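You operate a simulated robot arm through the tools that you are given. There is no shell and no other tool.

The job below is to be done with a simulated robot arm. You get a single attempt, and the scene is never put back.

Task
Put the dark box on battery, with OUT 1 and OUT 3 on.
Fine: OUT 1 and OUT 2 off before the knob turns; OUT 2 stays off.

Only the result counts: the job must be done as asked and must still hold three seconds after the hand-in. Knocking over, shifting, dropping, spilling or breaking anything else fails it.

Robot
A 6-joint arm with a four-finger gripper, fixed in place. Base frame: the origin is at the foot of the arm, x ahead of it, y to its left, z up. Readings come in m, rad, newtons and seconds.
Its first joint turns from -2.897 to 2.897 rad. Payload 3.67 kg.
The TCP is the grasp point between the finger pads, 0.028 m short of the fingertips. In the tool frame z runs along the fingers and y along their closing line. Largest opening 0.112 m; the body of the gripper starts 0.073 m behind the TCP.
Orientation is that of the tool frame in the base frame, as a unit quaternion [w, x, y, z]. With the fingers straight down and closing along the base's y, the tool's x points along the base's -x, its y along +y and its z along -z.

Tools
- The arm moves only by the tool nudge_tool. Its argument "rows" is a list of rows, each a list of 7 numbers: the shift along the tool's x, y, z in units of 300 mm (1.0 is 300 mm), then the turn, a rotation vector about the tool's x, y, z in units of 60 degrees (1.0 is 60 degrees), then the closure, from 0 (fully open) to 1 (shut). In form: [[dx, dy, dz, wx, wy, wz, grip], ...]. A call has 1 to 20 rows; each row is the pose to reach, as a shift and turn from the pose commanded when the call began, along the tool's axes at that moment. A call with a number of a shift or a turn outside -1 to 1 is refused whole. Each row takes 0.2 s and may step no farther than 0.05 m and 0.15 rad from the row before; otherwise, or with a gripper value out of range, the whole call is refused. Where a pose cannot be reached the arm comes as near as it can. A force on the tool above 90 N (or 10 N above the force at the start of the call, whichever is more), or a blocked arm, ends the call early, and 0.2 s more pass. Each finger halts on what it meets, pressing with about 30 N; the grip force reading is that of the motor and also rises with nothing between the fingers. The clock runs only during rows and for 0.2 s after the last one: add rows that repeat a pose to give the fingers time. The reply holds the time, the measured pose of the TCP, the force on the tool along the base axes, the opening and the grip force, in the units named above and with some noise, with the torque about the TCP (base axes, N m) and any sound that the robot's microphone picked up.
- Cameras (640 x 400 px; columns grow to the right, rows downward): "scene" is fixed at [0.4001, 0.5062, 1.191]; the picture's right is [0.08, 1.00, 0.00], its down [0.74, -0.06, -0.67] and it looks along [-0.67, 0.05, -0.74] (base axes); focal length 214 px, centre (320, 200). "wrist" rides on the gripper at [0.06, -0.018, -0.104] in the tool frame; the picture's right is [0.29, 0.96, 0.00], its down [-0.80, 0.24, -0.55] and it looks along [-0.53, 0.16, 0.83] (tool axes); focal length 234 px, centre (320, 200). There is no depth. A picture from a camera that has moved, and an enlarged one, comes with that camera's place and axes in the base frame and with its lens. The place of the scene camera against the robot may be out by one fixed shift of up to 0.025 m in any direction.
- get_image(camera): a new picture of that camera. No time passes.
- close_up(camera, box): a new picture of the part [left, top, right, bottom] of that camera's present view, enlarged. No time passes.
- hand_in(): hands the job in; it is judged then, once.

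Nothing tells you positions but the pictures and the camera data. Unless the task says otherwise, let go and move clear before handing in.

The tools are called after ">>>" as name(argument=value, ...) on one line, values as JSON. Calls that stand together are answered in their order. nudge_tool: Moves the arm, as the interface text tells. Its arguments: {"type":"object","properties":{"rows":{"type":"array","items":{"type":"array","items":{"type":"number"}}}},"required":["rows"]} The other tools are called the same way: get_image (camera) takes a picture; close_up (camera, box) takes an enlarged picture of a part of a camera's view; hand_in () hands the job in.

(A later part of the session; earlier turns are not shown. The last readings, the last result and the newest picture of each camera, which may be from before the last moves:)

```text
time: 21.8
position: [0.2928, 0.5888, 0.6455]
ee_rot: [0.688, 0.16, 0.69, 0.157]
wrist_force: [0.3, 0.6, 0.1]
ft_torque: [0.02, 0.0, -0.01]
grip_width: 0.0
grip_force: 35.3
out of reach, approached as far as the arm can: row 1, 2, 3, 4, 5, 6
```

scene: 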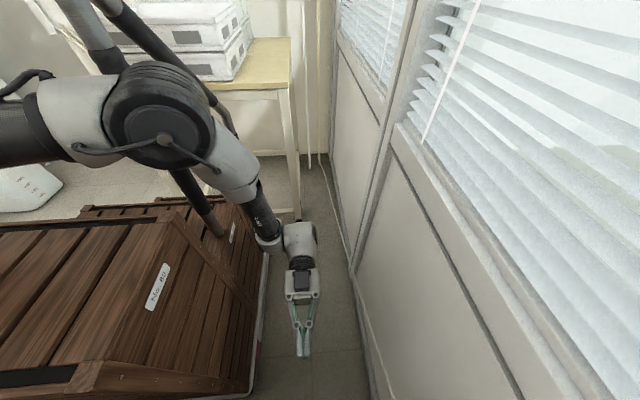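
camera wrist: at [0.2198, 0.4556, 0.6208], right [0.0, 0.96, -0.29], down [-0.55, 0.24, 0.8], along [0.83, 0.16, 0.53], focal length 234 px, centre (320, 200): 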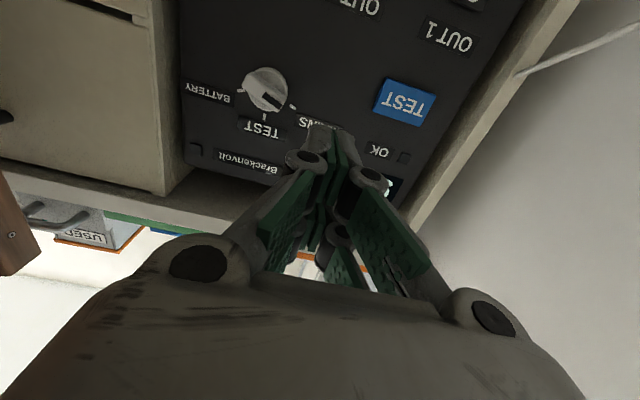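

Rolling positive made it much worse, so the limit is the last joint's positive end and rolling negative frees it. The knob turn needs positive roll, so I'll wind the tool well negative first. The gripper is symmetric under 180°, so I can grip at about -247° and finish at about -107°. Here I unwind and move back to the knob column.

>>> nudge_tool(rows=[[0, 0, 0, 0, 0, -0.14, 1], [-0.04, -0.05, 0.01, 0, 0, -0.28, 1], [-0.09, -0.11, 0.03, 0, 0, -0.42, 1], [-0.14, -0.17, 0.05, 0, 0, -0.56, 1], [-0.19, -0.23, 0.07, 0, 0, -0.7, 1], [-0.24, -0.29, 0.09, 0, 0, -0.84, 1], [-0.29, -0.336, 0.09, 0, 0, -0.98, 1], [-0.29, -0.336, 0.09, 0, 0, -0.98, 1]])

>>> get_image(camera="scene")

>>> get_image(camera="wrist")

```text
time: 23.6
position: [0.3189, 0.4559, 0.6739]
ee_rot: [0.677, -0.207, 0.677, -0.204]
wrist_force: [0.3, 0.1, -0.5]
ft_torque: [-0.03, 0.03, -0.01]
grip_width: 0.0
grip_force: 36.0
```

```text
taken
```

scene: 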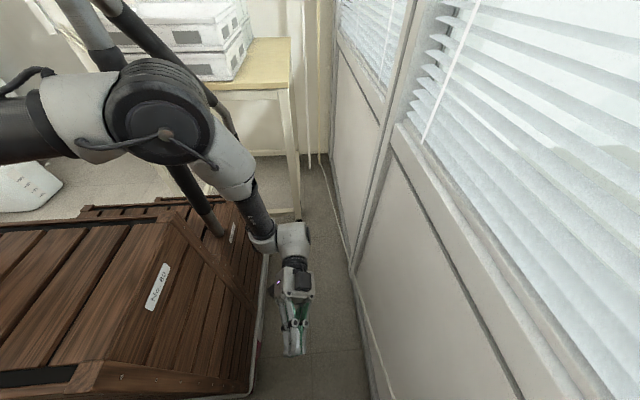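

```text
taken
camera wrist: at [0.2147, 0.4072, 0.6348], right [0.0, 0.64, -0.77], down [-0.55, 0.64, 0.53], along [0.83, 0.43, 0.35], focal length 234 px, centre (320, 200)
```

wrist: 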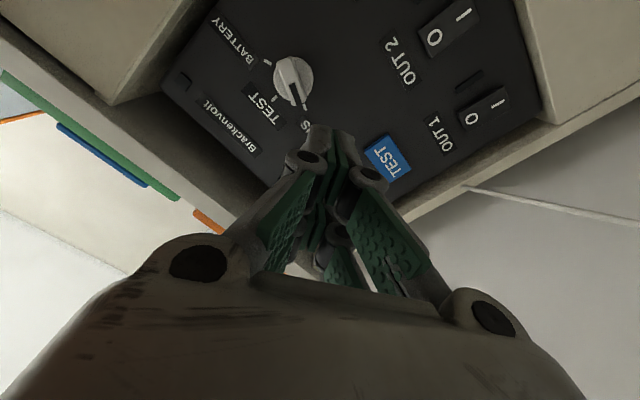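

No complaint at roll -34°. I'll continue winding negative in place, in free air about 14 cm off the panel.

>>> nudge_tool(rows=[[0, 0, 0, 0, 0, -0.14, 1], [0, 0, 0, 0, 0, -0.28, 1], [0, 0, 0, 0, 0, -0.42, 1], [0, 0, 0, 0, 0, -0.56, 1], [0, 0, 0, 0, 0, -0.7, 1], [0, 0, 0, 0, 0, -0.84, 1], [0, 0, 0, 0, 0, -0.98, 1], [0, 0, 0, 0, 0, -0.98, 1]])

>>> get_image(camera="wrist")

>>> get_image(camera="scene")

```text
time: 25.4
position: [0.3185, 0.4562, 0.6723]
ee_rot: [-0.489, 0.511, -0.489, 0.511]
wrist_force: [0.3, 0.1, 0.3]
ft_torque: [-0.03, -0.02, -0.03]
grip_width: 0.0
grip_force: 36.0
```

```text
taken
camera wrist: at [0.2148, 0.3968, 0.6941], right [0.0, -0.33, -0.94], down [-0.56, 0.78, -0.27], along [0.83, 0.52, -0.18], focal length 234 px, centre (320, 200)
```

wrist: 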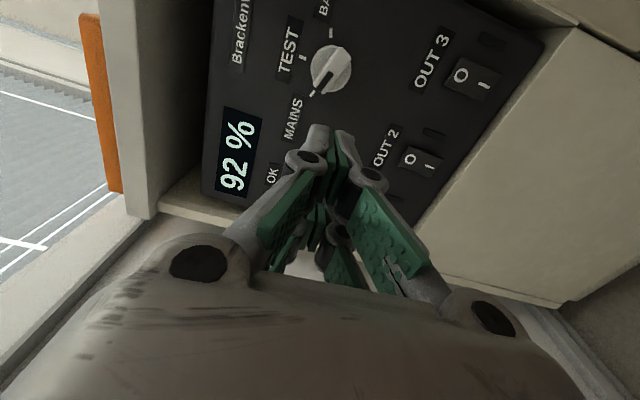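

```text
taken
```

scene: 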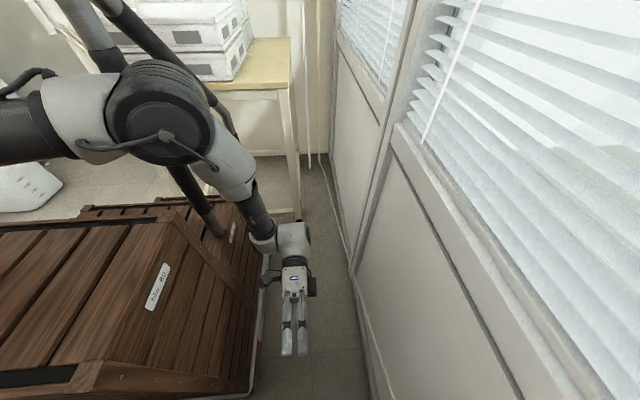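

At roll -92° this is a good side view of the knob. I'll enlarge it to measure the bar's angle and depth, and keep winding.

>>> close_up(camera="wrist", box=[230, 0, 430, 130])

>>> nudge_tool(rows=[[0, 0, 0, 0, 0, -0.14, 1], [0, 0, 0, 0, 0, -0.28, 1], [0, 0, 0, 0, 0, -0.42, 1], [0, 0, 0, 0, 0, -0.56, 1], [0, 0, 0, 0, 0, -0.7, 1], [0, 0, 0, 0, 0, -0.84, 1], [0, 0, 0, 0, 0, -0.98, 1], [0, 0, 0, 0, 0, -0.98, 1]])

>>> get_image(camera="wrist")

>>> close_up(camera="wrist", box=[240, 0, 480, 150])

```text
3.08 times, centred on (330, 65) of wrist
camera zoom: at [0.2148, 0.3968, 0.6941], right [0.0, -0.33, -0.94], down [-0.56, 0.78, -0.27], along [0.83, 0.52, -0.18], focal length 720 px, centre (289, 615)
```

zoom: 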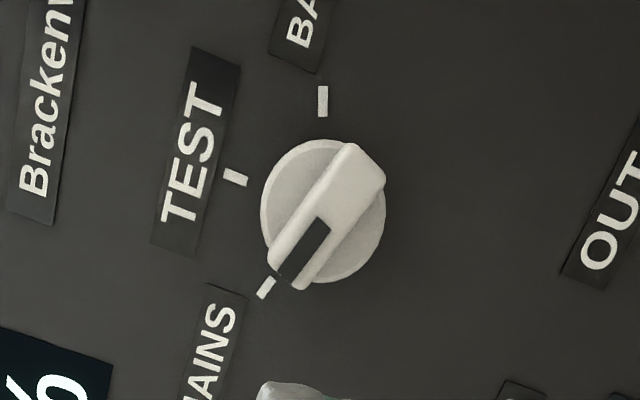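

```text
time: 27.2
position: [0.3184, 0.4564, 0.6729]
ee_rot: [-0.176, 0.685, -0.173, 0.685]
wrist_force: [-0.6, -0.2, -0.3]
ft_torque: [-0.01, 0.03, 0.02]
grip_width: 0.0001
grip_force: 35.8
```

```text
taken
camera wrist: at [0.2145, 0.4426, 0.7348], right [0.0, -0.98, -0.21], down [-0.55, 0.17, -0.81], along [0.83, 0.12, -0.54], focal length 234 px, centre (320, 200)
```

wrist: 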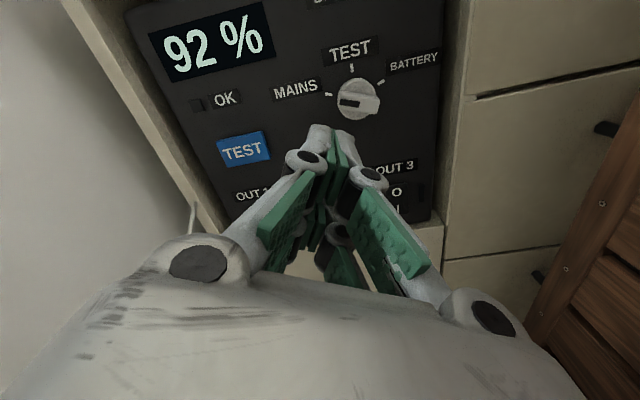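

```text
2.67 times, centred on (360, 75) of wrist
camera zoom: at [0.2145, 0.4426, 0.7348], right [0.0, -0.98, -0.21], down [-0.55, 0.17, -0.81], along [0.83, 0.12, -0.54], focal length 624 px, centre (213, 533)
```

zoom: 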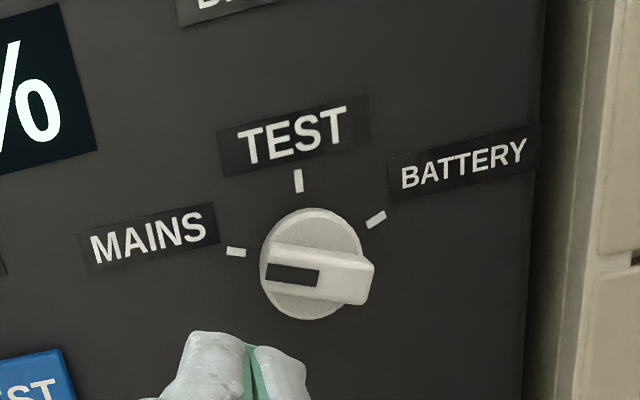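

The measurements agree well from both views. The knob axis is at y=0.4136, z=0.6756, the bar front at x≈0.467, and MAINS and BATTERY are at about ±70° from the TEST mark. I'll keep winding to -250° while moving onto the knob axis and opening the fingers to about 5 cm.

>>> nudge_tool(rows=[[0.01, 0.017, 0, 0, 0, -0.14, 0.9], [0.02, 0.034, 0, 0, 0, -0.28, 0.8], [0.03, 0.051, 0, 0, 0, -0.42, 0.7], [0.04, 0.068, 0, 0, 0, -0.56, 0.6], [0.05, 0.085, 0, 0, 0, -0.7, 0.55], [0.06, 0.102, 0, 0, 0, -0.84, 0.55], [0.0762, 0.121, 0, 0, 0, -0.98, 0.55], [0.0762, 0.121, 0, 0, 0, -0.98, 0.55]])

>>> get_image(camera="wrist")

>>> get_image(camera="scene")

```text
time: 29.0
position: [0.3181, 0.4133, 0.675]
ee_rot: [0.183, 0.683, 0.186, 0.683]
wrist_force: [-0.3, -0.2, 0.4]
ft_torque: [0.0, 0.03, 0.0]
grip_width: 0.0501
grip_force: 0.2
```

```text
taken
camera wrist: at [0.2145, 0.4585, 0.7189], right [0.0, -0.68, 0.73], down [-0.55, -0.61, -0.57], along [0.83, -0.4, -0.38], focal length 234 px, centre (320, 200)
```

wrist: 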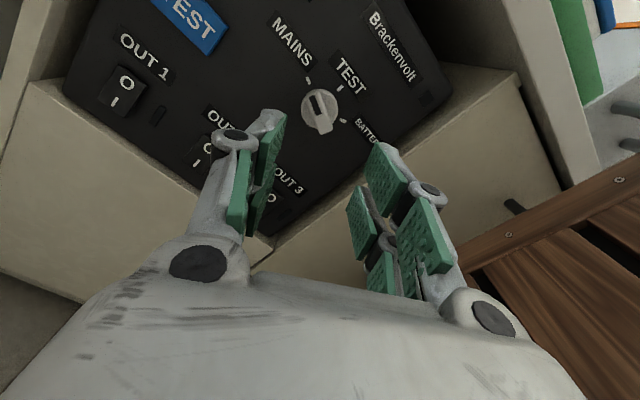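

```text
taken
```

scene: 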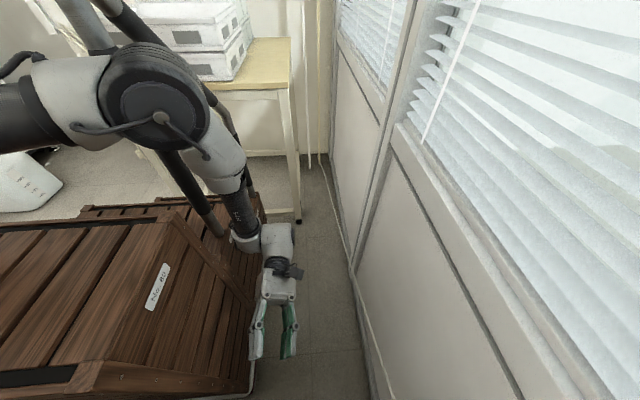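

The TCP is on the knob axis at roll -210° with no reach complaint. I'll roll the last 40° so the fingers straddle the bar's flat sides.

>>> nudge_tool(rows=[[0, 0, 0, 0, 0, -0.14, 0.55], [0, 0, 0, 0, 0, -0.28, 0.55], [0, 0, 0, 0, 0, -0.42, 0.55], [0, 0, 0, 0, 0, -0.56, 0.55], [0, 0, 0, 0, 0, -0.667, 0.55], [0, 0, 0, 0, 0, -0.667, 0.55]])

>>> get_image(camera="wrist")

>>> close_up(camera="wrist", box=[220, 60, 420, 200])

>>> close_up(camera="scene", box=[140, 140, 360, 400])

```text
time: 30.4
position: [0.3191, 0.4126, 0.6755]
ee_rot: [0.406, 0.578, 0.406, 0.579]
wrist_force: [-0.1, 0.0, 0.8]
ft_torque: [0.02, 0.01, 0.0]
grip_width: 0.0503
grip_force: 0.0
```

```text
taken
camera wrist: at [0.2147, 0.4752, 0.6797], right [0.0, -0.06, 1.0], down [-0.55, -0.83, -0.05], along [0.83, -0.55, -0.03], focal length 234 px, centre (320, 200)
```

wrist: 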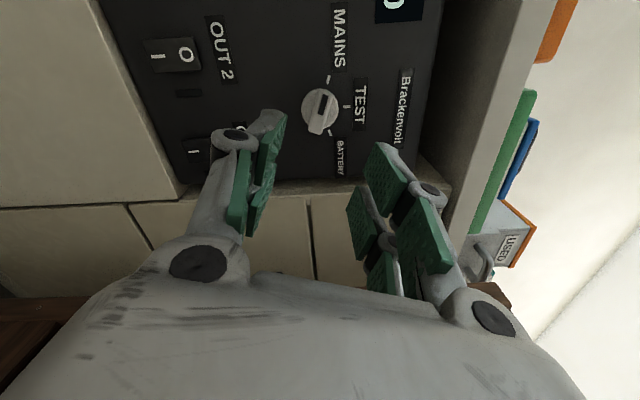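

```text
2.86 times, centred on (320, 130) of wrist
camera zoom: at [0.2147, 0.4752, 0.6797], right [0.0, -0.06, 1.0], down [-0.55, -0.83, -0.05], along [0.83, -0.55, -0.03], focal length 669 px, centre (320, 400)
```

zoom: 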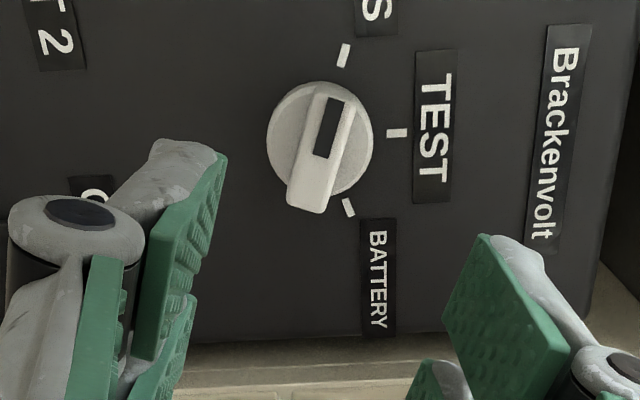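

```text
1.54 times, centred on (250, 270) of scene
camera zoom: at [0.4001, 0.5062, 1.191], right [0.08, 1.0, 0.0], down [0.74, -0.06, -0.67], along [-0.67, 0.05, -0.74], focal length 330 px, centre (428, 92)
```

zoom: 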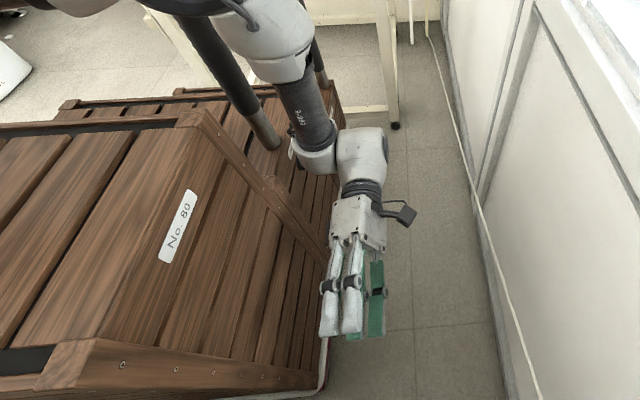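

The fingers are aligned with the bar at roll -250° and the axis is on centre. I'll advance 70 mm along +x and check the arm and crate clearance before the final approach.

>>> nudge_tool(rows=[[0, 0, 0.08, 0, 0, 0, 0.55], [0, 0, 0.16, 0, 0, 0, 0.55], [0, 0, 0.233, 0, 0, 0, 0.55], [0, 0, 0.233, 0, 0, 0, 0.55]])

>>> get_image(camera="scene")

>>> get_image(camera="wrist")

>>> close_up(camera="wrist", box=[200, 60, 440, 220])

```text
time: 31.4
position: [0.3878, 0.4145, 0.6766]
ee_rot: [0.405, 0.579, 0.405, 0.58]
wrist_force: [-0.6, -0.5, 0.1]
ft_torque: [0.0, -0.05, 0.02]
grip_width: 0.0503
grip_force: 0.1
```

```text
taken
```

scene: 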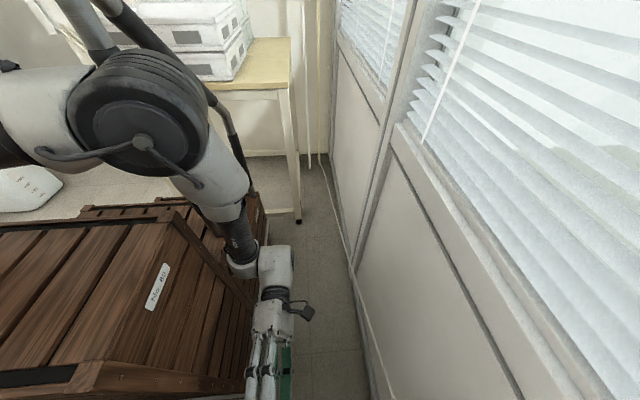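

```text
taken
camera wrist: at [0.2841, 0.4756, 0.6805], right [0.0, -0.06, 1.0], down [-0.55, -0.83, -0.05], along [0.83, -0.55, -0.03], focal length 234 px, centre (320, 200)
```

wrist: 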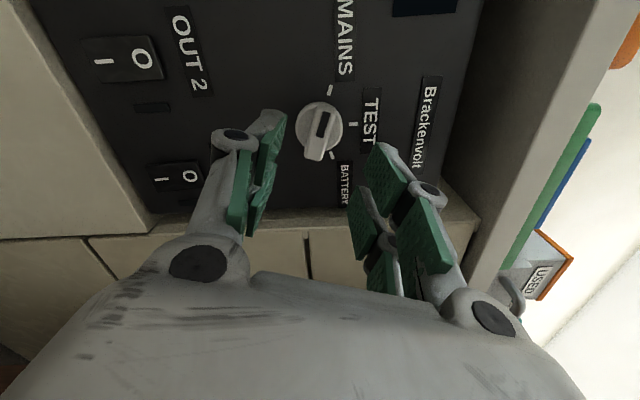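

```text
2.50 times, centred on (320, 140) of wrist
camera zoom: at [0.2841, 0.4756, 0.6805], right [0.0, -0.06, 1.0], down [-0.55, -0.83, -0.05], along [0.83, -0.55, -0.03], focal length 585 px, centre (320, 350)
```

zoom: 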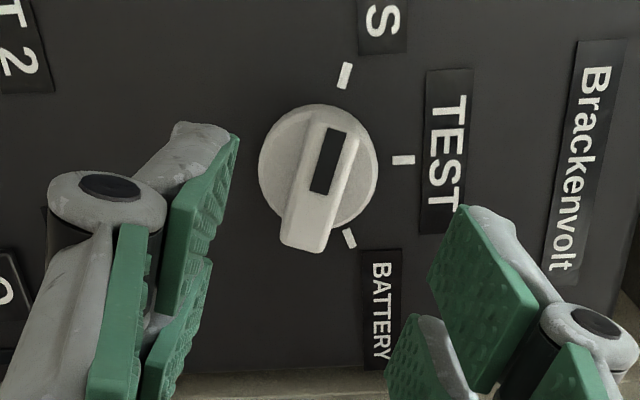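

The fingers sit symmetrically on both sides of the bar. I'll advance to TCP x≈0.455 so the tips are at x≈0.483, beside the bar and just short of the disc.

>>> nudge_tool(rows=[[0, 0, 0.08, 0, 0, 0, 0.55], [0, 0, 0.15, 0, 0, 0, 0.55], [0, 0, 0.2, 0, 0, 0, 0.55], [0, 0, 0.222, 0, 0, 0, 0.55], [0, 0, 0.222, 0, 0, 0, 0.55]])

>>> get_image(camera="scene")

>>> get_image(camera="wrist")

>>> close_up(camera="wrist", box=[200, 80, 440, 240])

```text
time: 32.6
position: [0.4552, 0.4146, 0.676]
ee_rot: [0.405, 0.579, 0.407, 0.579]
wrist_force: [-0.4, 0.0, 1.5]
ft_torque: [0.03, -0.04, 0.01]
grip_width: 0.0502
grip_force: 0.1
```

```text
taken
```

scene: 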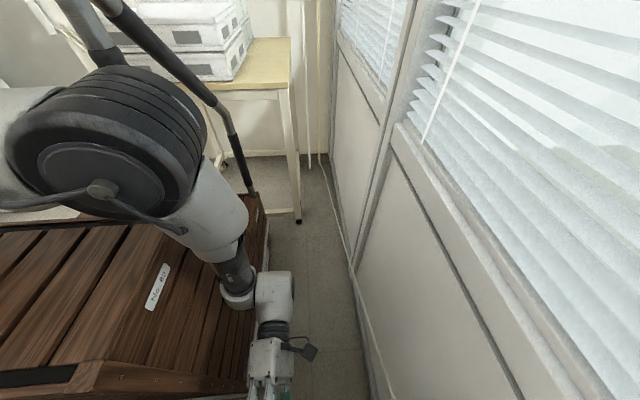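

```text
taken
camera wrist: at [0.3513, 0.476, 0.68], right [0.0, -0.06, 1.0], down [-0.55, -0.83, -0.05], along [0.83, -0.55, -0.03], focal length 234 px, centre (320, 200)
```

wrist: 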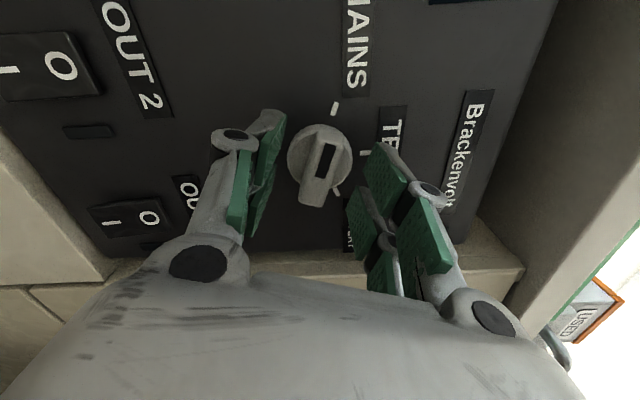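

```text
2.50 times, centred on (320, 160) of wrist
camera zoom: at [0.3513, 0.476, 0.68], right [0.0, -0.06, 1.0], down [-0.55, -0.83, -0.05], along [0.83, -0.55, -0.03], focal length 585 px, centre (320, 300)
```

zoom: 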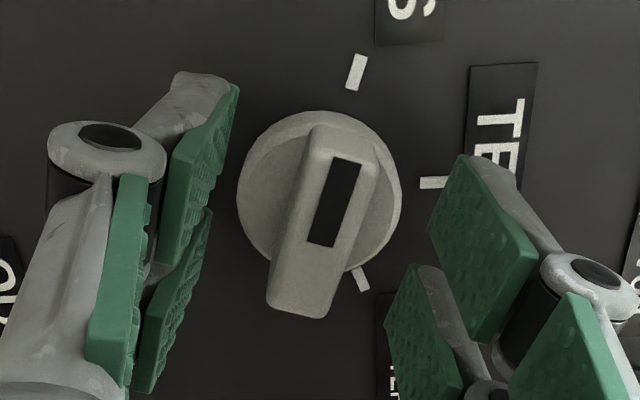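

The fingers straddle the bar symmetrically, and the forearm has about 4–5 cm to the crate. I'll close gently onto the bar.

>>> nudge_tool(rows=[[0, 0, 0, 0, 0, 0, 0.7], [0, 0, 0, 0, 0, 0, 0.8], [0, 0, 0, 0, 0, 0, 0.9], [0, 0, 0, 0, 0, 0, 1], [0, 0, 0, 0, 0, 0, 1]])

>>> close_up(camera="wrist", box=[200, 80, 440, 240])

```text
time: 33.8
position: [0.4555, 0.4143, 0.6762]
ee_rot: [0.404, 0.579, 0.406, 0.58]
wrist_force: [0.6, 2.5, -5.7]
ft_torque: [0.04, 0.21, 0.04]
grip_width: 0.0161
grip_force: 44.9
```

```text
2.50 times, centred on (320, 160) of wrist
camera zoom: at [0.3512, 0.4761, 0.6797], right [0.0, -0.06, 1.0], down [-0.55, -0.83, -0.05], along [0.83, -0.55, -0.03], focal length 585 px, centre (320, 300)
```

zoom: 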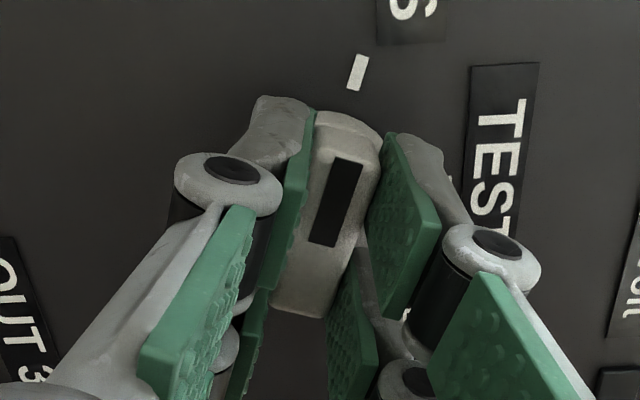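

The bar is gripped (16 mm wide) with only a few newtons of side load. Now I turn the knob clockwise, as seen from the robot, toward TEST and BATTERY, starting with the first 59°.

>>> nudge_tool(rows=[[0, -0.001, 0, 0, 0, 0.1, 1], [0, -0.002, 0, 0, 0, 0.2, 1], [0, -0.002, 0, 0, 0, 0.3, 1], [0, -0.002, 0, 0, 0, 0.4, 1], [0, -0.002, 0, 0, 0, 0.5, 1], [0, -0.002, 0, 0, 0, 0.6, 1], [0, -0.002, 0, 0, 0, 0.7, 1], [0, -0.002, 0, 0, 0, 0.8, 1], [0, -0.002, 0, 0, 0, 0.9, 1], [0, -0.002, 0, 0, 0, 0.98, 1]])

>>> get_image(camera="wrist")

>>> get_image(camera="scene")

```text
time: 36.0
position: [0.4549, 0.4151, 0.6761]
ee_rot: [0.067, 0.704, 0.068, 0.704]
wrist_force: [11.5, 10.3, 13.2]
ft_torque: [0.05, -1.59, 0.54]
grip_width: 0.0161
grip_force: 44.8
```

```text
taken
camera wrist: at [0.3513, 0.4431, 0.7311], right [0.0, -0.88, 0.47], down [-0.55, -0.39, -0.74], along [0.83, -0.26, -0.49], focal length 234 px, centre (320, 200)
```

wrist: 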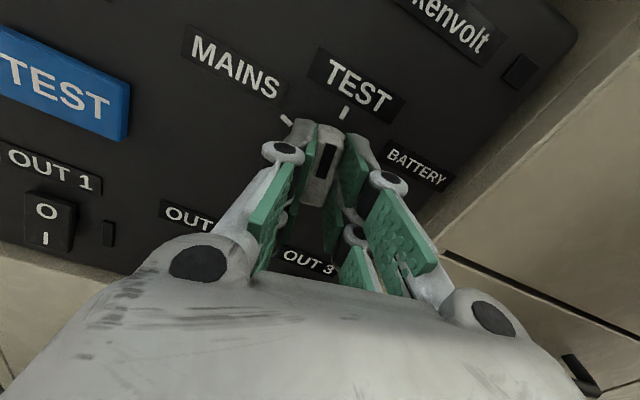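

```text
taken
```

scene: 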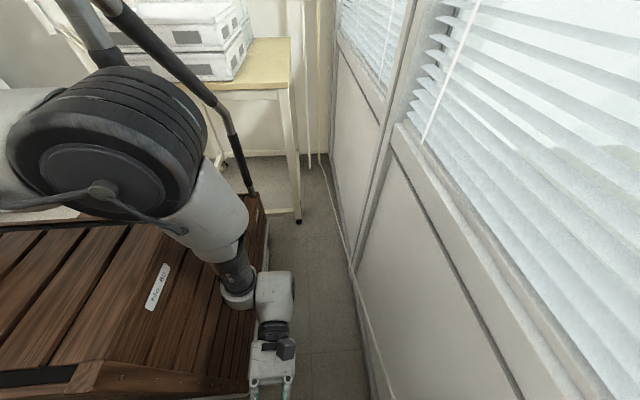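

The knob is following, now about 11° short of the TEST mark, with loads under 20 N. I'll continue another 59° with a 1 mm centring trim.

>>> nudge_tool(rows=[[0.002, -0.0015, 0, 0, 0, 0.1, 1], [0.004, -0.0026, 0, 0, 0, 0.2, 1], [0.004, -0.0026, 0, 0, 0, 0.3, 1], [0.004, -0.0026, 0, 0, 0, 0.4, 1], [0.004, -0.0026, 0, 0, 0, 0.5, 1], [0.004, -0.0026, 0, 0, 0, 0.6, 1], [0.004, -0.0026, 0, 0, 0, 0.7, 1], [0.004, -0.0026, 0, 0, 0, 0.8, 1], [0.004, -0.0026, 0, 0, 0, 0.9, 1], [0.004, -0.0026, 0, 0, 0, 0.98, 1]])

>>> get_image(camera="wrist")

>>> get_image(camera="scene")

```text
time: 38.2
position: [0.4545, 0.4156, 0.6748]
ee_rot: [-0.285, 0.648, -0.285, 0.647]
wrist_force: [-3.3, 3.9, -16.2]
ft_torque: [-0.01, 0.81, 0.49]
grip_width: 0.0161
grip_force: 45.0
```

```text
taken
camera wrist: at [0.3515, 0.3822, 0.7298], right [0.0, -0.86, -0.51], down [-0.56, 0.43, -0.71], along [0.83, 0.29, -0.48], focal length 234 px, centre (320, 200)
```

wrist: 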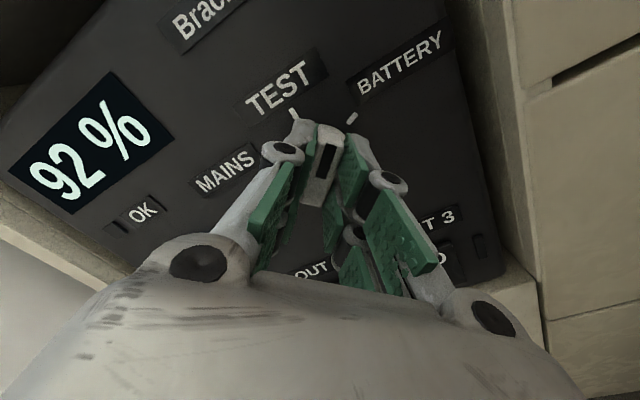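

```text
taken
```

scene: 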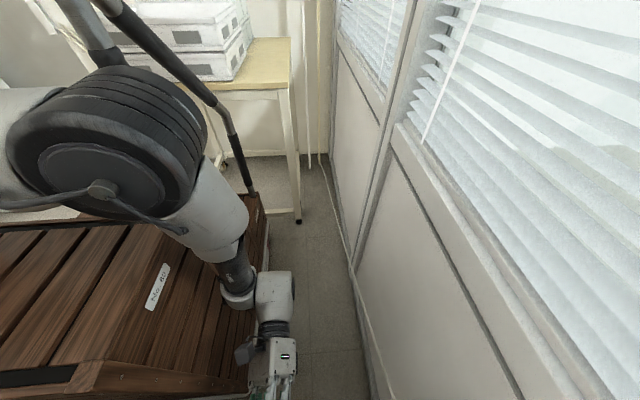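

The pointer is past TEST, with about 22° left to BATTERY. I'll turn the remainder slowly and watch the torque for the end stop.

>>> nudge_tool(rows=[[0, 0, 0, 0, 0, 0.08, 1], [0, 0, 0, 0, 0, 0.16, 1], [0, 0, 0, 0, 0, 0.24, 1], [0, 0, 0, 0, 0, 0.32, 1], [0, 0, 0, 0, 0, 0.375, 1], [0, 0, 0, 0, 0, 0.375, 1]])

>>> get_image(camera="wrist")

>>> close_up(camera="wrist", box=[200, 60, 440, 220])

```text
time: 39.6
position: [0.4548, 0.4153, 0.6736]
ee_rot: [-0.406, 0.579, -0.406, 0.578]
wrist_force: [1.8, 4.1, -17.1]
ft_torque: [-0.13, 0.51, 0.45]
grip_width: 0.0161
grip_force: 44.7
```

```text
taken
camera wrist: at [0.3514, 0.3643, 0.7135], right [0.0, -0.6, -0.8], down [-0.56, 0.67, -0.5], along [0.83, 0.45, -0.33], focal length 234 px, centre (320, 200)
```

wrist: 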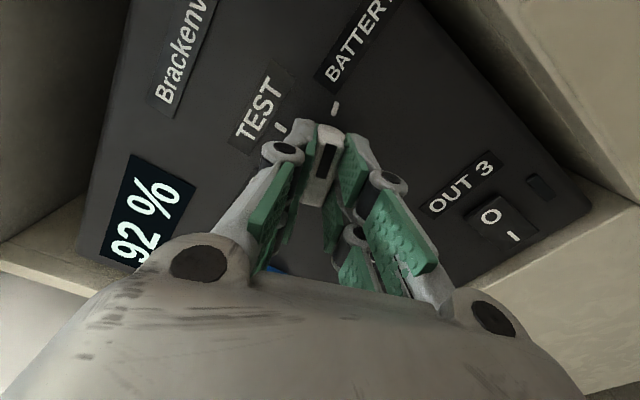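

```text
2.50 times, centred on (320, 140) of wrist
camera zoom: at [0.3514, 0.3643, 0.7135], right [0.0, -0.6, -0.8], down [-0.56, 0.67, -0.5], along [0.83, 0.45, -0.33], focal length 585 px, centre (320, 350)
```

zoom: 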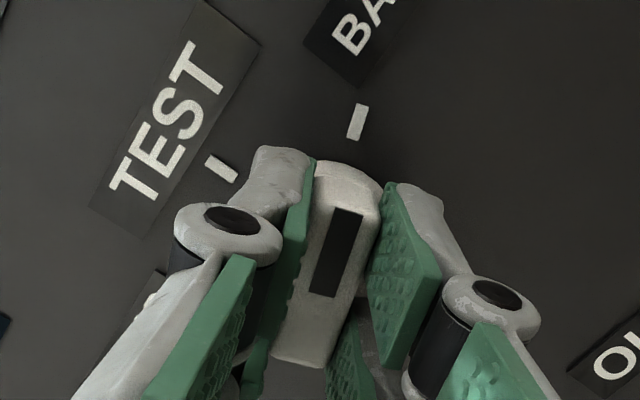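

The bar now points at the BATTERY tick, just as it pointed at MAINS before. I'll release, back straight off and check the knob.

>>> nudge_tool(rows=[[0, 0, 0, 0, 0, 0, 0.8], [0, 0, 0, 0, 0, 0, 0.65], [0, 0, 0, 0, 0, 0, 0.55], [0, 0, 0, 0, 0, 0, 0.55], [0, 0, -0.06, 0, 0, 0, 0.55], [0, 0, -0.13, 0, 0, 0, 0.55], [0, 0, -0.23, 0, 0, 0, 0.55], [0, 0, -0.33, 0, 0, 0, 0.55]])

>>> get_image(camera="wrist")

>>> close_up(camera="wrist", box=[140, 0, 480, 200])

>>> get_image(camera="scene")

```text
time: 41.4
position: [0.3567, 0.4158, 0.676]
ee_rot: [-0.407, 0.579, -0.405, 0.579]
wrist_force: [-0.2, -0.3, -0.7]
ft_torque: [-0.01, 0.01, 0.01]
grip_width: 0.0506
grip_force: 0.0
```

```text
taken
camera wrist: at [0.2521, 0.3641, 0.7139], right [0.0, -0.6, -0.8], down [-0.56, 0.67, -0.5], along [0.83, 0.45, -0.33], focal length 234 px, centre (320, 200)
```

wrist: 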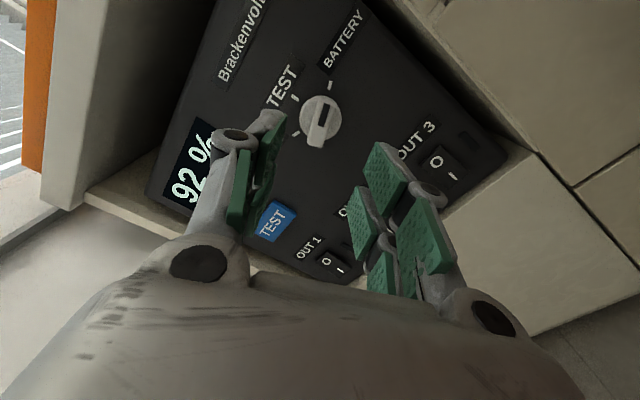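

```text
1.88 times, centred on (310, 100) of wrist
camera zoom: at [0.2521, 0.3641, 0.7139], right [0.0, -0.6, -0.8], down [-0.56, 0.67, -0.5], along [0.83, 0.45, -0.33], focal length 441 px, centre (339, 388)
```

zoom: 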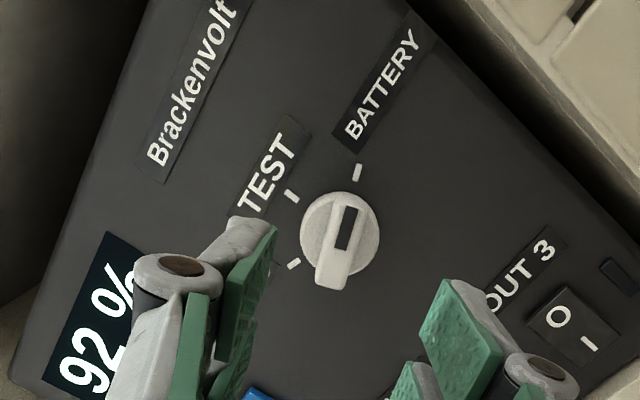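

```text
taken
```

scene: 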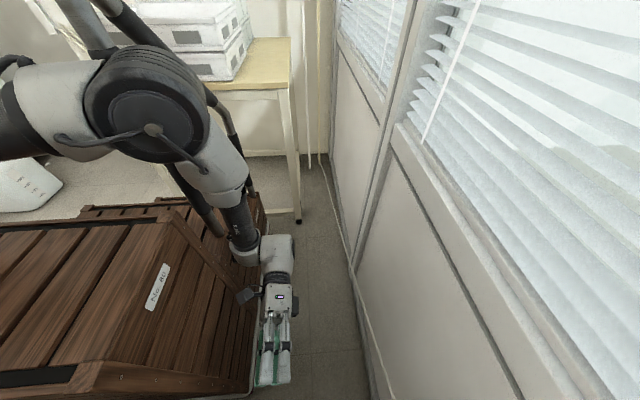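

The knob holds at BATTERY, at the same ±70° geometry as before. I also noticed the fingers are about 5 cm wide across the tool x axis, so I'll account for that in the next presses. I'll close the fingers, roll so the camera is on top and move over toward OUT 1 in free air.

>>> nudge_tool(rows=[[-0.02, -0.01, -0.04, 0, 0, 0, 0.8], [-0.05, -0.02, -0.09, 0, 0, -0.14, 1], [-0.09, -0.03, -0.09, 0, 0, -0.28, 1], [-0.13, -0.045, -0.09, 0, 0, -0.42, 1], [-0.165, -0.06, -0.09, 0, 0, -0.56, 1], [-0.2, -0.075, -0.09, 0, 0, -0.7, 1], [-0.235, -0.085, -0.09, 0, 0, -0.84, 1], [-0.263, -0.0958, -0.09, 0, 0, -0.98, 1], [-0.263, -0.0958, -0.09, 0, 0, -0.98, 1]])

>>> get_image(camera="wrist")

>>> get_image(camera="scene")

```text
time: 43.4
position: [0.3302, 0.499, 0.6758]
ee_rot: [-0.069, 0.704, -0.068, 0.704]
wrist_force: [0.5, 0.3, 0.4]
ft_torque: [-0.01, 0.03, -0.01]
grip_width: 0.0002
grip_force: 29.9
```

```text
taken
camera wrist: at [0.2255, 0.5041, 0.7387], right [0.0, -1.0, 0.1], down [-0.55, -0.08, -0.83], along [0.83, -0.05, -0.55], focal length 234 px, centre (320, 200)
```

wrist: 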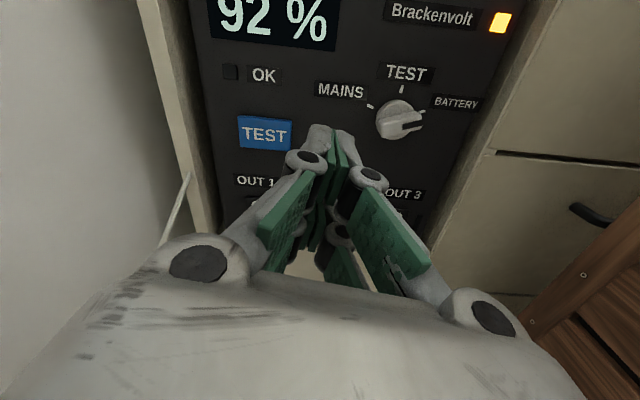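

```text
taken
```

scene: 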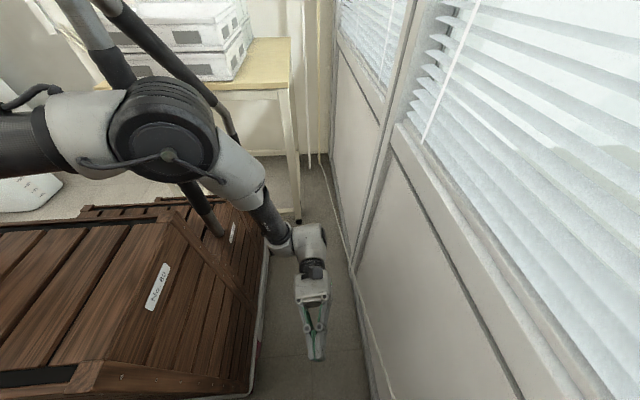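

An orange lamp is now lit at the panel's top right, so the box is on battery. I'll finish the roll to camera-up and move in front of OUT 1.

>>> nudge_tool(rows=[[-0.08, -0.07, 0.03, 0, 0, -0.09, 1], [-0.16, -0.14, 0.06, 0, 0, -0.187, 1], [-0.233, -0.2156, 0.1, 0, 0, -0.187, 1], [-0.233, -0.2156, 0.1, 0, 0, -0.187, 1]])

>>> get_image(camera="wrist")

>>> get_image(camera="scene")

```text
time: 44.4
position: [0.3593, 0.5753, 0.6205]
ee_rot: [0.0, 0.707, 0.0, 0.707]
wrist_force: [0.6, -0.3, 0.1]
ft_torque: [0.0, -0.05, 0.01]
grip_width: 0.0002
grip_force: 29.5
```

```text
taken
camera wrist: at [0.2556, 0.5932, 0.6801], right [0.0, -0.96, 0.29], down [-0.55, -0.24, -0.8], along [0.83, -0.16, -0.53], focal length 234 px, centre (320, 200)
```

wrist: 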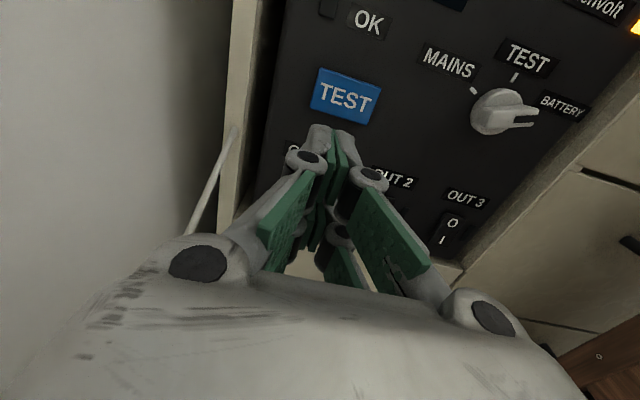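

```text
taken
```

scene: 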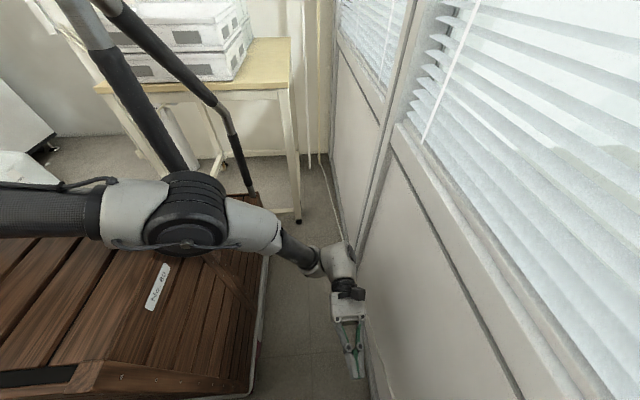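

The upper arm is running low over the crate lid in this pose, so I'll pitch the tool 45° down right away, which lifts the wrist and elbow, before going any lower.

>>> nudge_tool(rows=[[0, 0, 0, 0, -0.125, 0, 1], [0, 0, 0, 0, -0.25, 0, 1], [0, 0, 0, 0, -0.375, 0, 1], [0, 0, 0, 0, -0.5, 0, 1], [0, 0, 0, 0, -0.625, 0, 1], [0, 0, 0, 0, -0.75, 0, 1], [0, 0, 0, 0, -0.75, 0, 1]])

>>> get_image(camera="wrist")

>>> get_image(camera="scene")

```text
time: 46.0
position: [0.359, 0.5772, 0.6202]
ee_rot: [-0.002, 0.924, 0.001, 0.382]
wrist_force: [0.0, -0.3, 0.2]
ft_torque: [0.02, 0.02, 0.0]
grip_width: 0.0001
grip_force: 30.0
```

```text
taken
camera wrist: at [0.3278, 0.5932, 0.7367], right [0.21, -0.96, 0.2], down [-0.96, -0.24, -0.17], along [0.21, -0.16, -0.96], focal length 234 px, centre (320, 200)
```

wrist: 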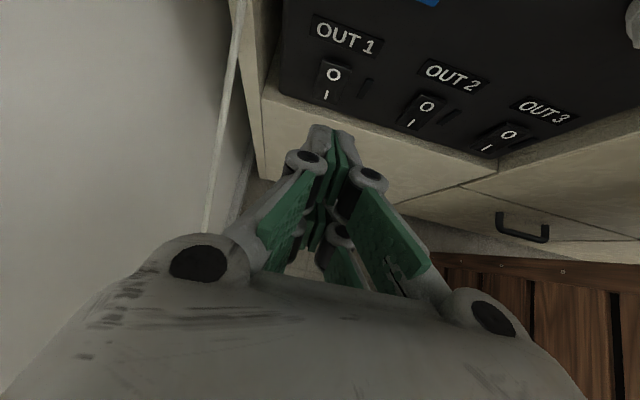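

```text
taken
```

scene: 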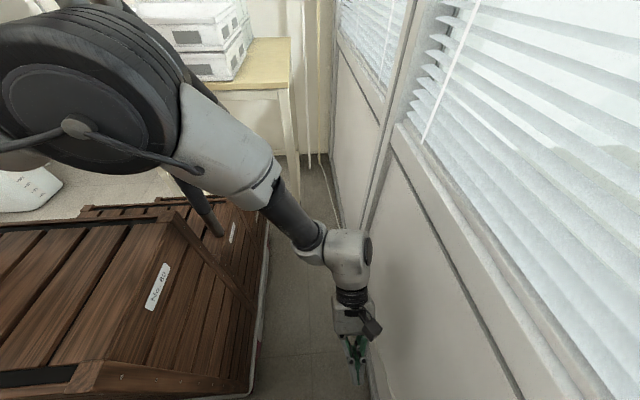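

The elbow is well up again and the rockers are in view. I'll come in toward the lower (I) half of OUT 1, stopping about 20 mm short.

>>> nudge_tool(rows=[[-0.015, 0.003, 0.12, 0, 0, 0, 1], [-0.03, 0.003, 0.24, 0, 0, 0, 1], [-0.045, 0.003, 0.34, 0, 0, 0, 1], [-0.06, 0.003, 0.4065, 0, 0, 0, 1], [-0.06, 0.003, 0.4065, 0, 0, 0, 1]])

>>> get_image(camera="wrist")

>>> close_up(camera="wrist", box=[220, 20, 460, 180])

>>> get_image(camera="scene")

```text
time: 47.2
position: [0.4316, 0.5744, 0.521]
ee_rot: [-0.001, 0.924, 0.0, 0.383]
wrist_force: [0.0, -0.7, -0.2]
ft_torque: [-0.01, -0.03, -0.02]
grip_width: 0.0
grip_force: 29.8
```

```text
taken
camera wrist: at [0.4007, 0.5925, 0.6381], right [0.21, -0.96, 0.2], down [-0.96, -0.24, -0.17], along [0.21, -0.16, -0.96], focal length 234 px, centre (320, 200)
```

wrist: 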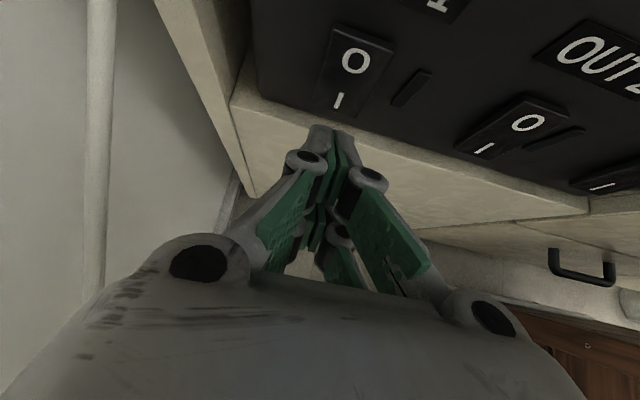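

```text
2.50 times, centred on (340, 100) of wrist
camera zoom: at [0.4007, 0.5925, 0.6381], right [0.21, -0.96, 0.2], down [-0.96, -0.24, -0.17], along [0.21, -0.16, -0.96], focal length 585 px, centre (270, 450)
```

zoom: 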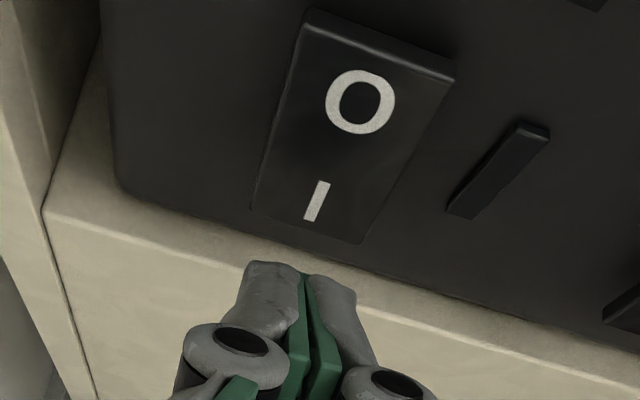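

```text
taken
```

scene: 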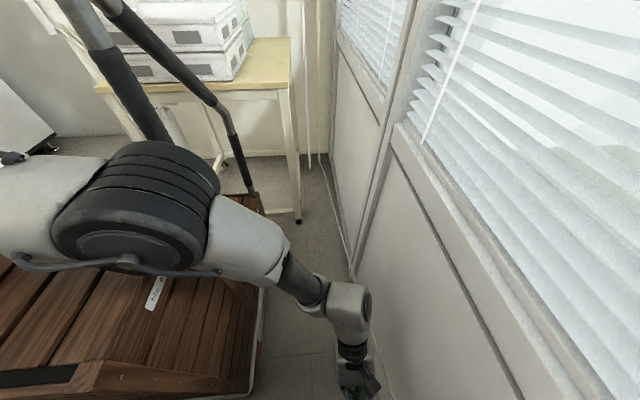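

The visible fingertip corner matches the wide-finger model at (0.469, 0.574, 0.519), right at the I half's height. I'll advance 14 mm, then press in 2 mm steps.

>>> nudge_tool(rows=[[0.0165, 0, 0.0165, 0, 0, 0, 1], [0.033, 0, 0.033, 0, 0, 0, 1], [0.0377, 0, 0.0377, 0, 0, 0, 1], [0.0424, 0, 0.0424, 0, 0, 0, 1], [0.0471, 0, 0.0471, 0, 0, 0, 1]])

>>> close_up(camera="wrist", box=[220, 20, 460, 180])

```text
time: 48.4
position: [0.4526, 0.576, 0.5209]
ee_rot: [0.0, 0.924, 0.0, 0.382]
wrist_force: [0.3, 0.4, -0.3]
ft_torque: [-0.02, -0.02, -0.04]
grip_width: 0.0003
grip_force: 29.8
```

```text
2.50 times, centred on (340, 100) of wrist
camera zoom: at [0.421, 0.5928, 0.6378], right [0.21, -0.96, 0.2], down [-0.96, -0.24, -0.17], along [0.21, -0.16, -0.96], focal length 585 px, centre (270, 450)
```

zoom: 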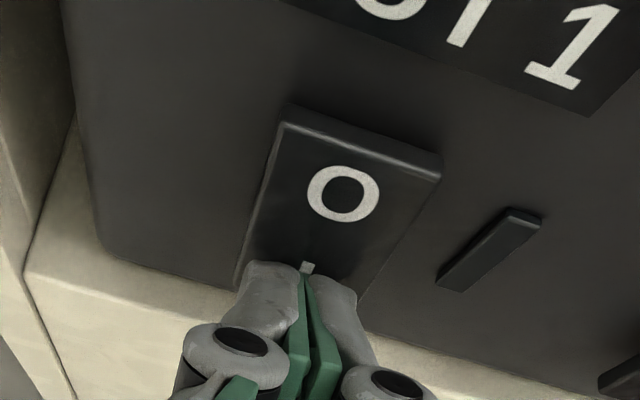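

No contact force yet at the predicted depth, so I'll go on in 1.5 mm steps with a check.

>>> nudge_tool(rows=[[0.0035, 0, 0.0035, 0, 0, 0, 1], [0.0071, 0, 0.0071, 0, 0, 0, 1]])

>>> close_up(camera="wrist", box=[220, 20, 460, 180])

```text
time: 49.0
position: [0.4546, 0.5752, 0.5196]
ee_rot: [-0.001, 0.924, 0.001, 0.383]
wrist_force: [-3.8, -0.9, 0.6]
ft_torque: [0.02, -0.02, -0.04]
grip_width: 0.0062
grip_force: 35.5
```

```text
2.50 times, centred on (340, 100) of wrist
camera zoom: at [0.4237, 0.5926, 0.6379], right [0.21, -0.96, 0.2], down [-0.95, -0.24, -0.17], along [0.21, -0.16, -0.96], focal length 585 px, centre (270, 450)
```

zoom: 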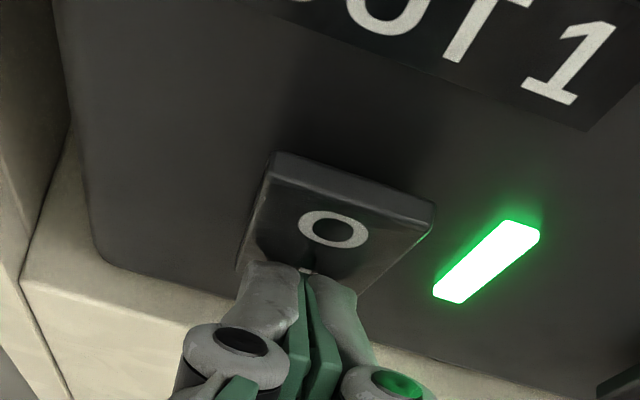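

OUT 1 is on, with its lamp green. I'll retreat 5 cm straight out, shift toward OUT 3's column and add a -15° yaw so the wrist stays away from the crate.

>>> nudge_tool(rows=[[-0.04, 0, -0.04, 0, 0, 0, 1], [-0.08, 0, -0.08, 0, 0, 0, 1], [-0.125, 0.03, -0.125, 0, 0, 0, 1], [-0.125, 0.15, -0.125, -0.06, 0, 0.06, 1], [-0.125, 0.28, -0.125, -0.12, 0, 0.12, 1], [-0.125, 0.4, -0.125, -0.1768, 0, 0.1768, 1], [-0.125, 0.4, -0.125, -0.1768, 0, 0.1768, 1]])

>>> get_image(camera="wrist")

>>> get_image(camera="scene")

```text
time: 50.6
position: [0.4033, 0.455, 0.5211]
ee_rot: [0.049, 0.916, -0.12, 0.38]
wrist_force: [0.5, -0.2, 0.1]
ft_torque: [0.02, -0.01, -0.01]
grip_width: 0.0003
grip_force: 36.0
```

```text
taken
camera wrist: at [0.3769, 0.4795, 0.6381], right [-0.05, -0.98, 0.2], down [-0.99, 0.01, -0.17], along [0.16, -0.21, -0.96], focal length 234 px, centre (320, 200)
```

wrist: 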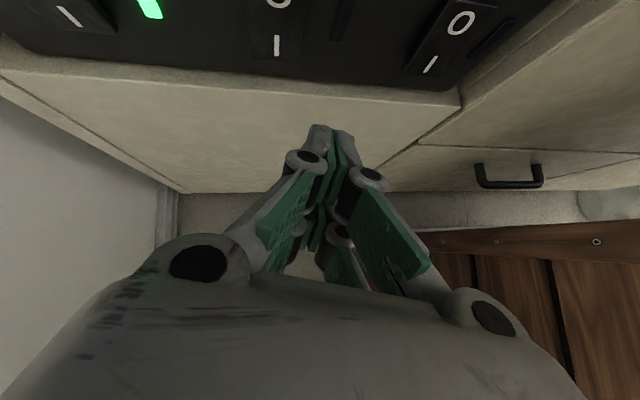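

```text
taken
```

scene: 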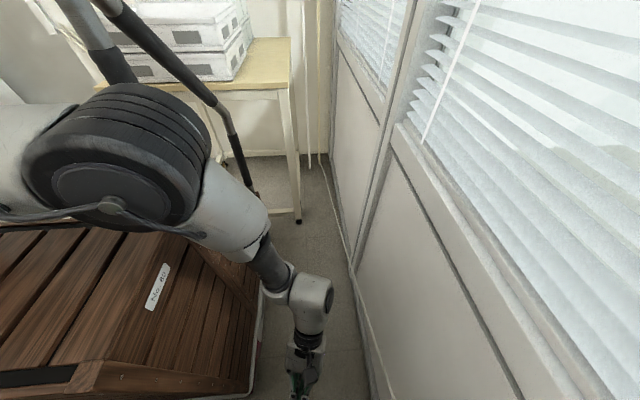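

OUT 1 is still lit. I'll slide to OUT 3's column, still about 55 mm off the panel, and check clearance around the crate and knob.

>>> nudge_tool(rows=[[0.0162, 0.0816, 0.0147, 0, 0, 0, 1], [0.0325, 0.1631, 0.0293, 0, 0, 0, 1], [0.0487, 0.2447, 0.044, 0, 0, 0, 1], [0.0487, 0.2447, 0.044, 0, 0, 0, 1]])

>>> get_image(camera="wrist")

>>> get_image(camera="scene")

```text
time: 51.6
position: [0.4027, 0.3801, 0.5217]
ee_rot: [0.048, 0.916, -0.119, 0.379]
wrist_force: [0.0, -0.4, 0.0]
ft_torque: [0.0, 0.04, 0.0]
grip_width: 0.0
grip_force: 35.6
```

```text
taken
camera wrist: at [0.3774, 0.404, 0.6383], right [-0.05, -0.98, 0.2], down [-0.99, 0.01, -0.17], along [0.17, -0.21, -0.96], focal length 234 px, centre (320, 200)
```

wrist: 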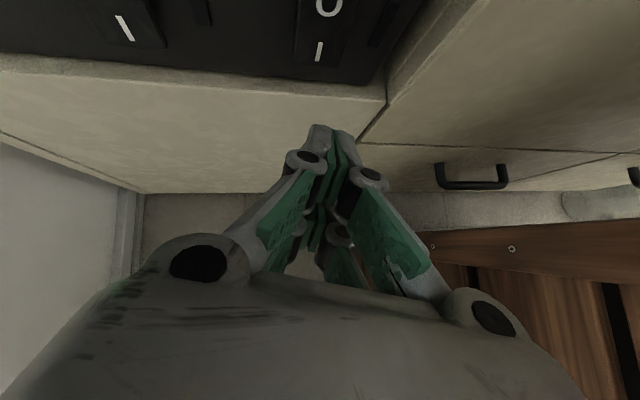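

```text
taken
```

scene: 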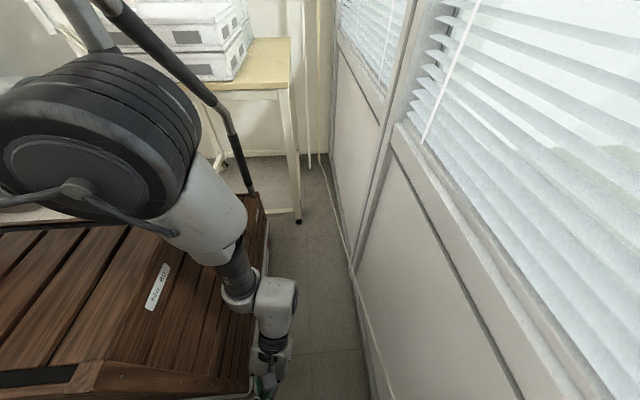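

OUT 3 is straight ahead and everything is clear. I'll advance 42 mm to just short of contact.

>>> nudge_tool(rows=[[0.032, -0.0121, 0.032, 0, 0, 0, 1], [0.064, -0.0242, 0.064, 0, 0, 0, 1], [0.0956, -0.0363, 0.0956, 0, 0, 0, 1], [0.0956, -0.0363, 0.0956, 0, 0, 0, 1]])

>>> get_image(camera="wrist")

>>> close_up(camera="wrist", box=[220, 0, 460, 160])

```text
time: 52.6
position: [0.4454, 0.3806, 0.5215]
ee_rot: [0.049, 0.916, -0.12, 0.379]
wrist_force: [0.3, -0.4, -0.5]
ft_torque: [0.03, 0.02, -0.04]
grip_width: 0.0
grip_force: 35.9
```

```text
taken
camera wrist: at [0.4196, 0.4045, 0.6383], right [-0.05, -0.98, 0.2], down [-0.99, 0.01, -0.17], along [0.17, -0.21, -0.96], focal length 234 px, centre (320, 200)
```

wrist: 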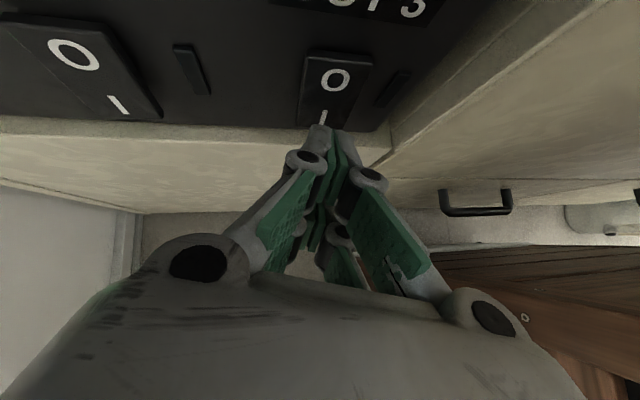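

```text
2.50 times, centred on (340, 80) of wrist
camera zoom: at [0.4196, 0.4045, 0.6383], right [-0.05, -0.98, 0.2], down [-0.99, 0.01, -0.17], along [0.17, -0.21, -0.96], focal length 585 px, centre (270, 500)
```

zoom: 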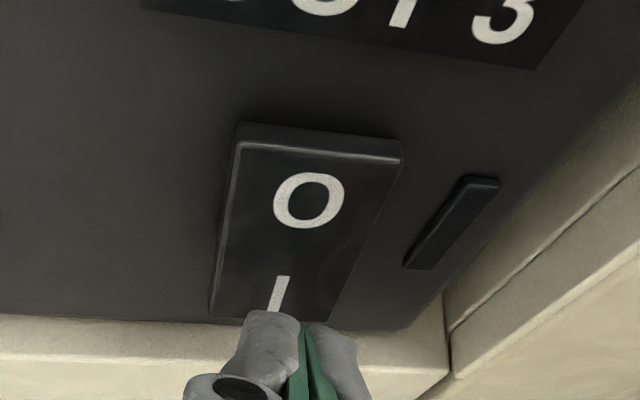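

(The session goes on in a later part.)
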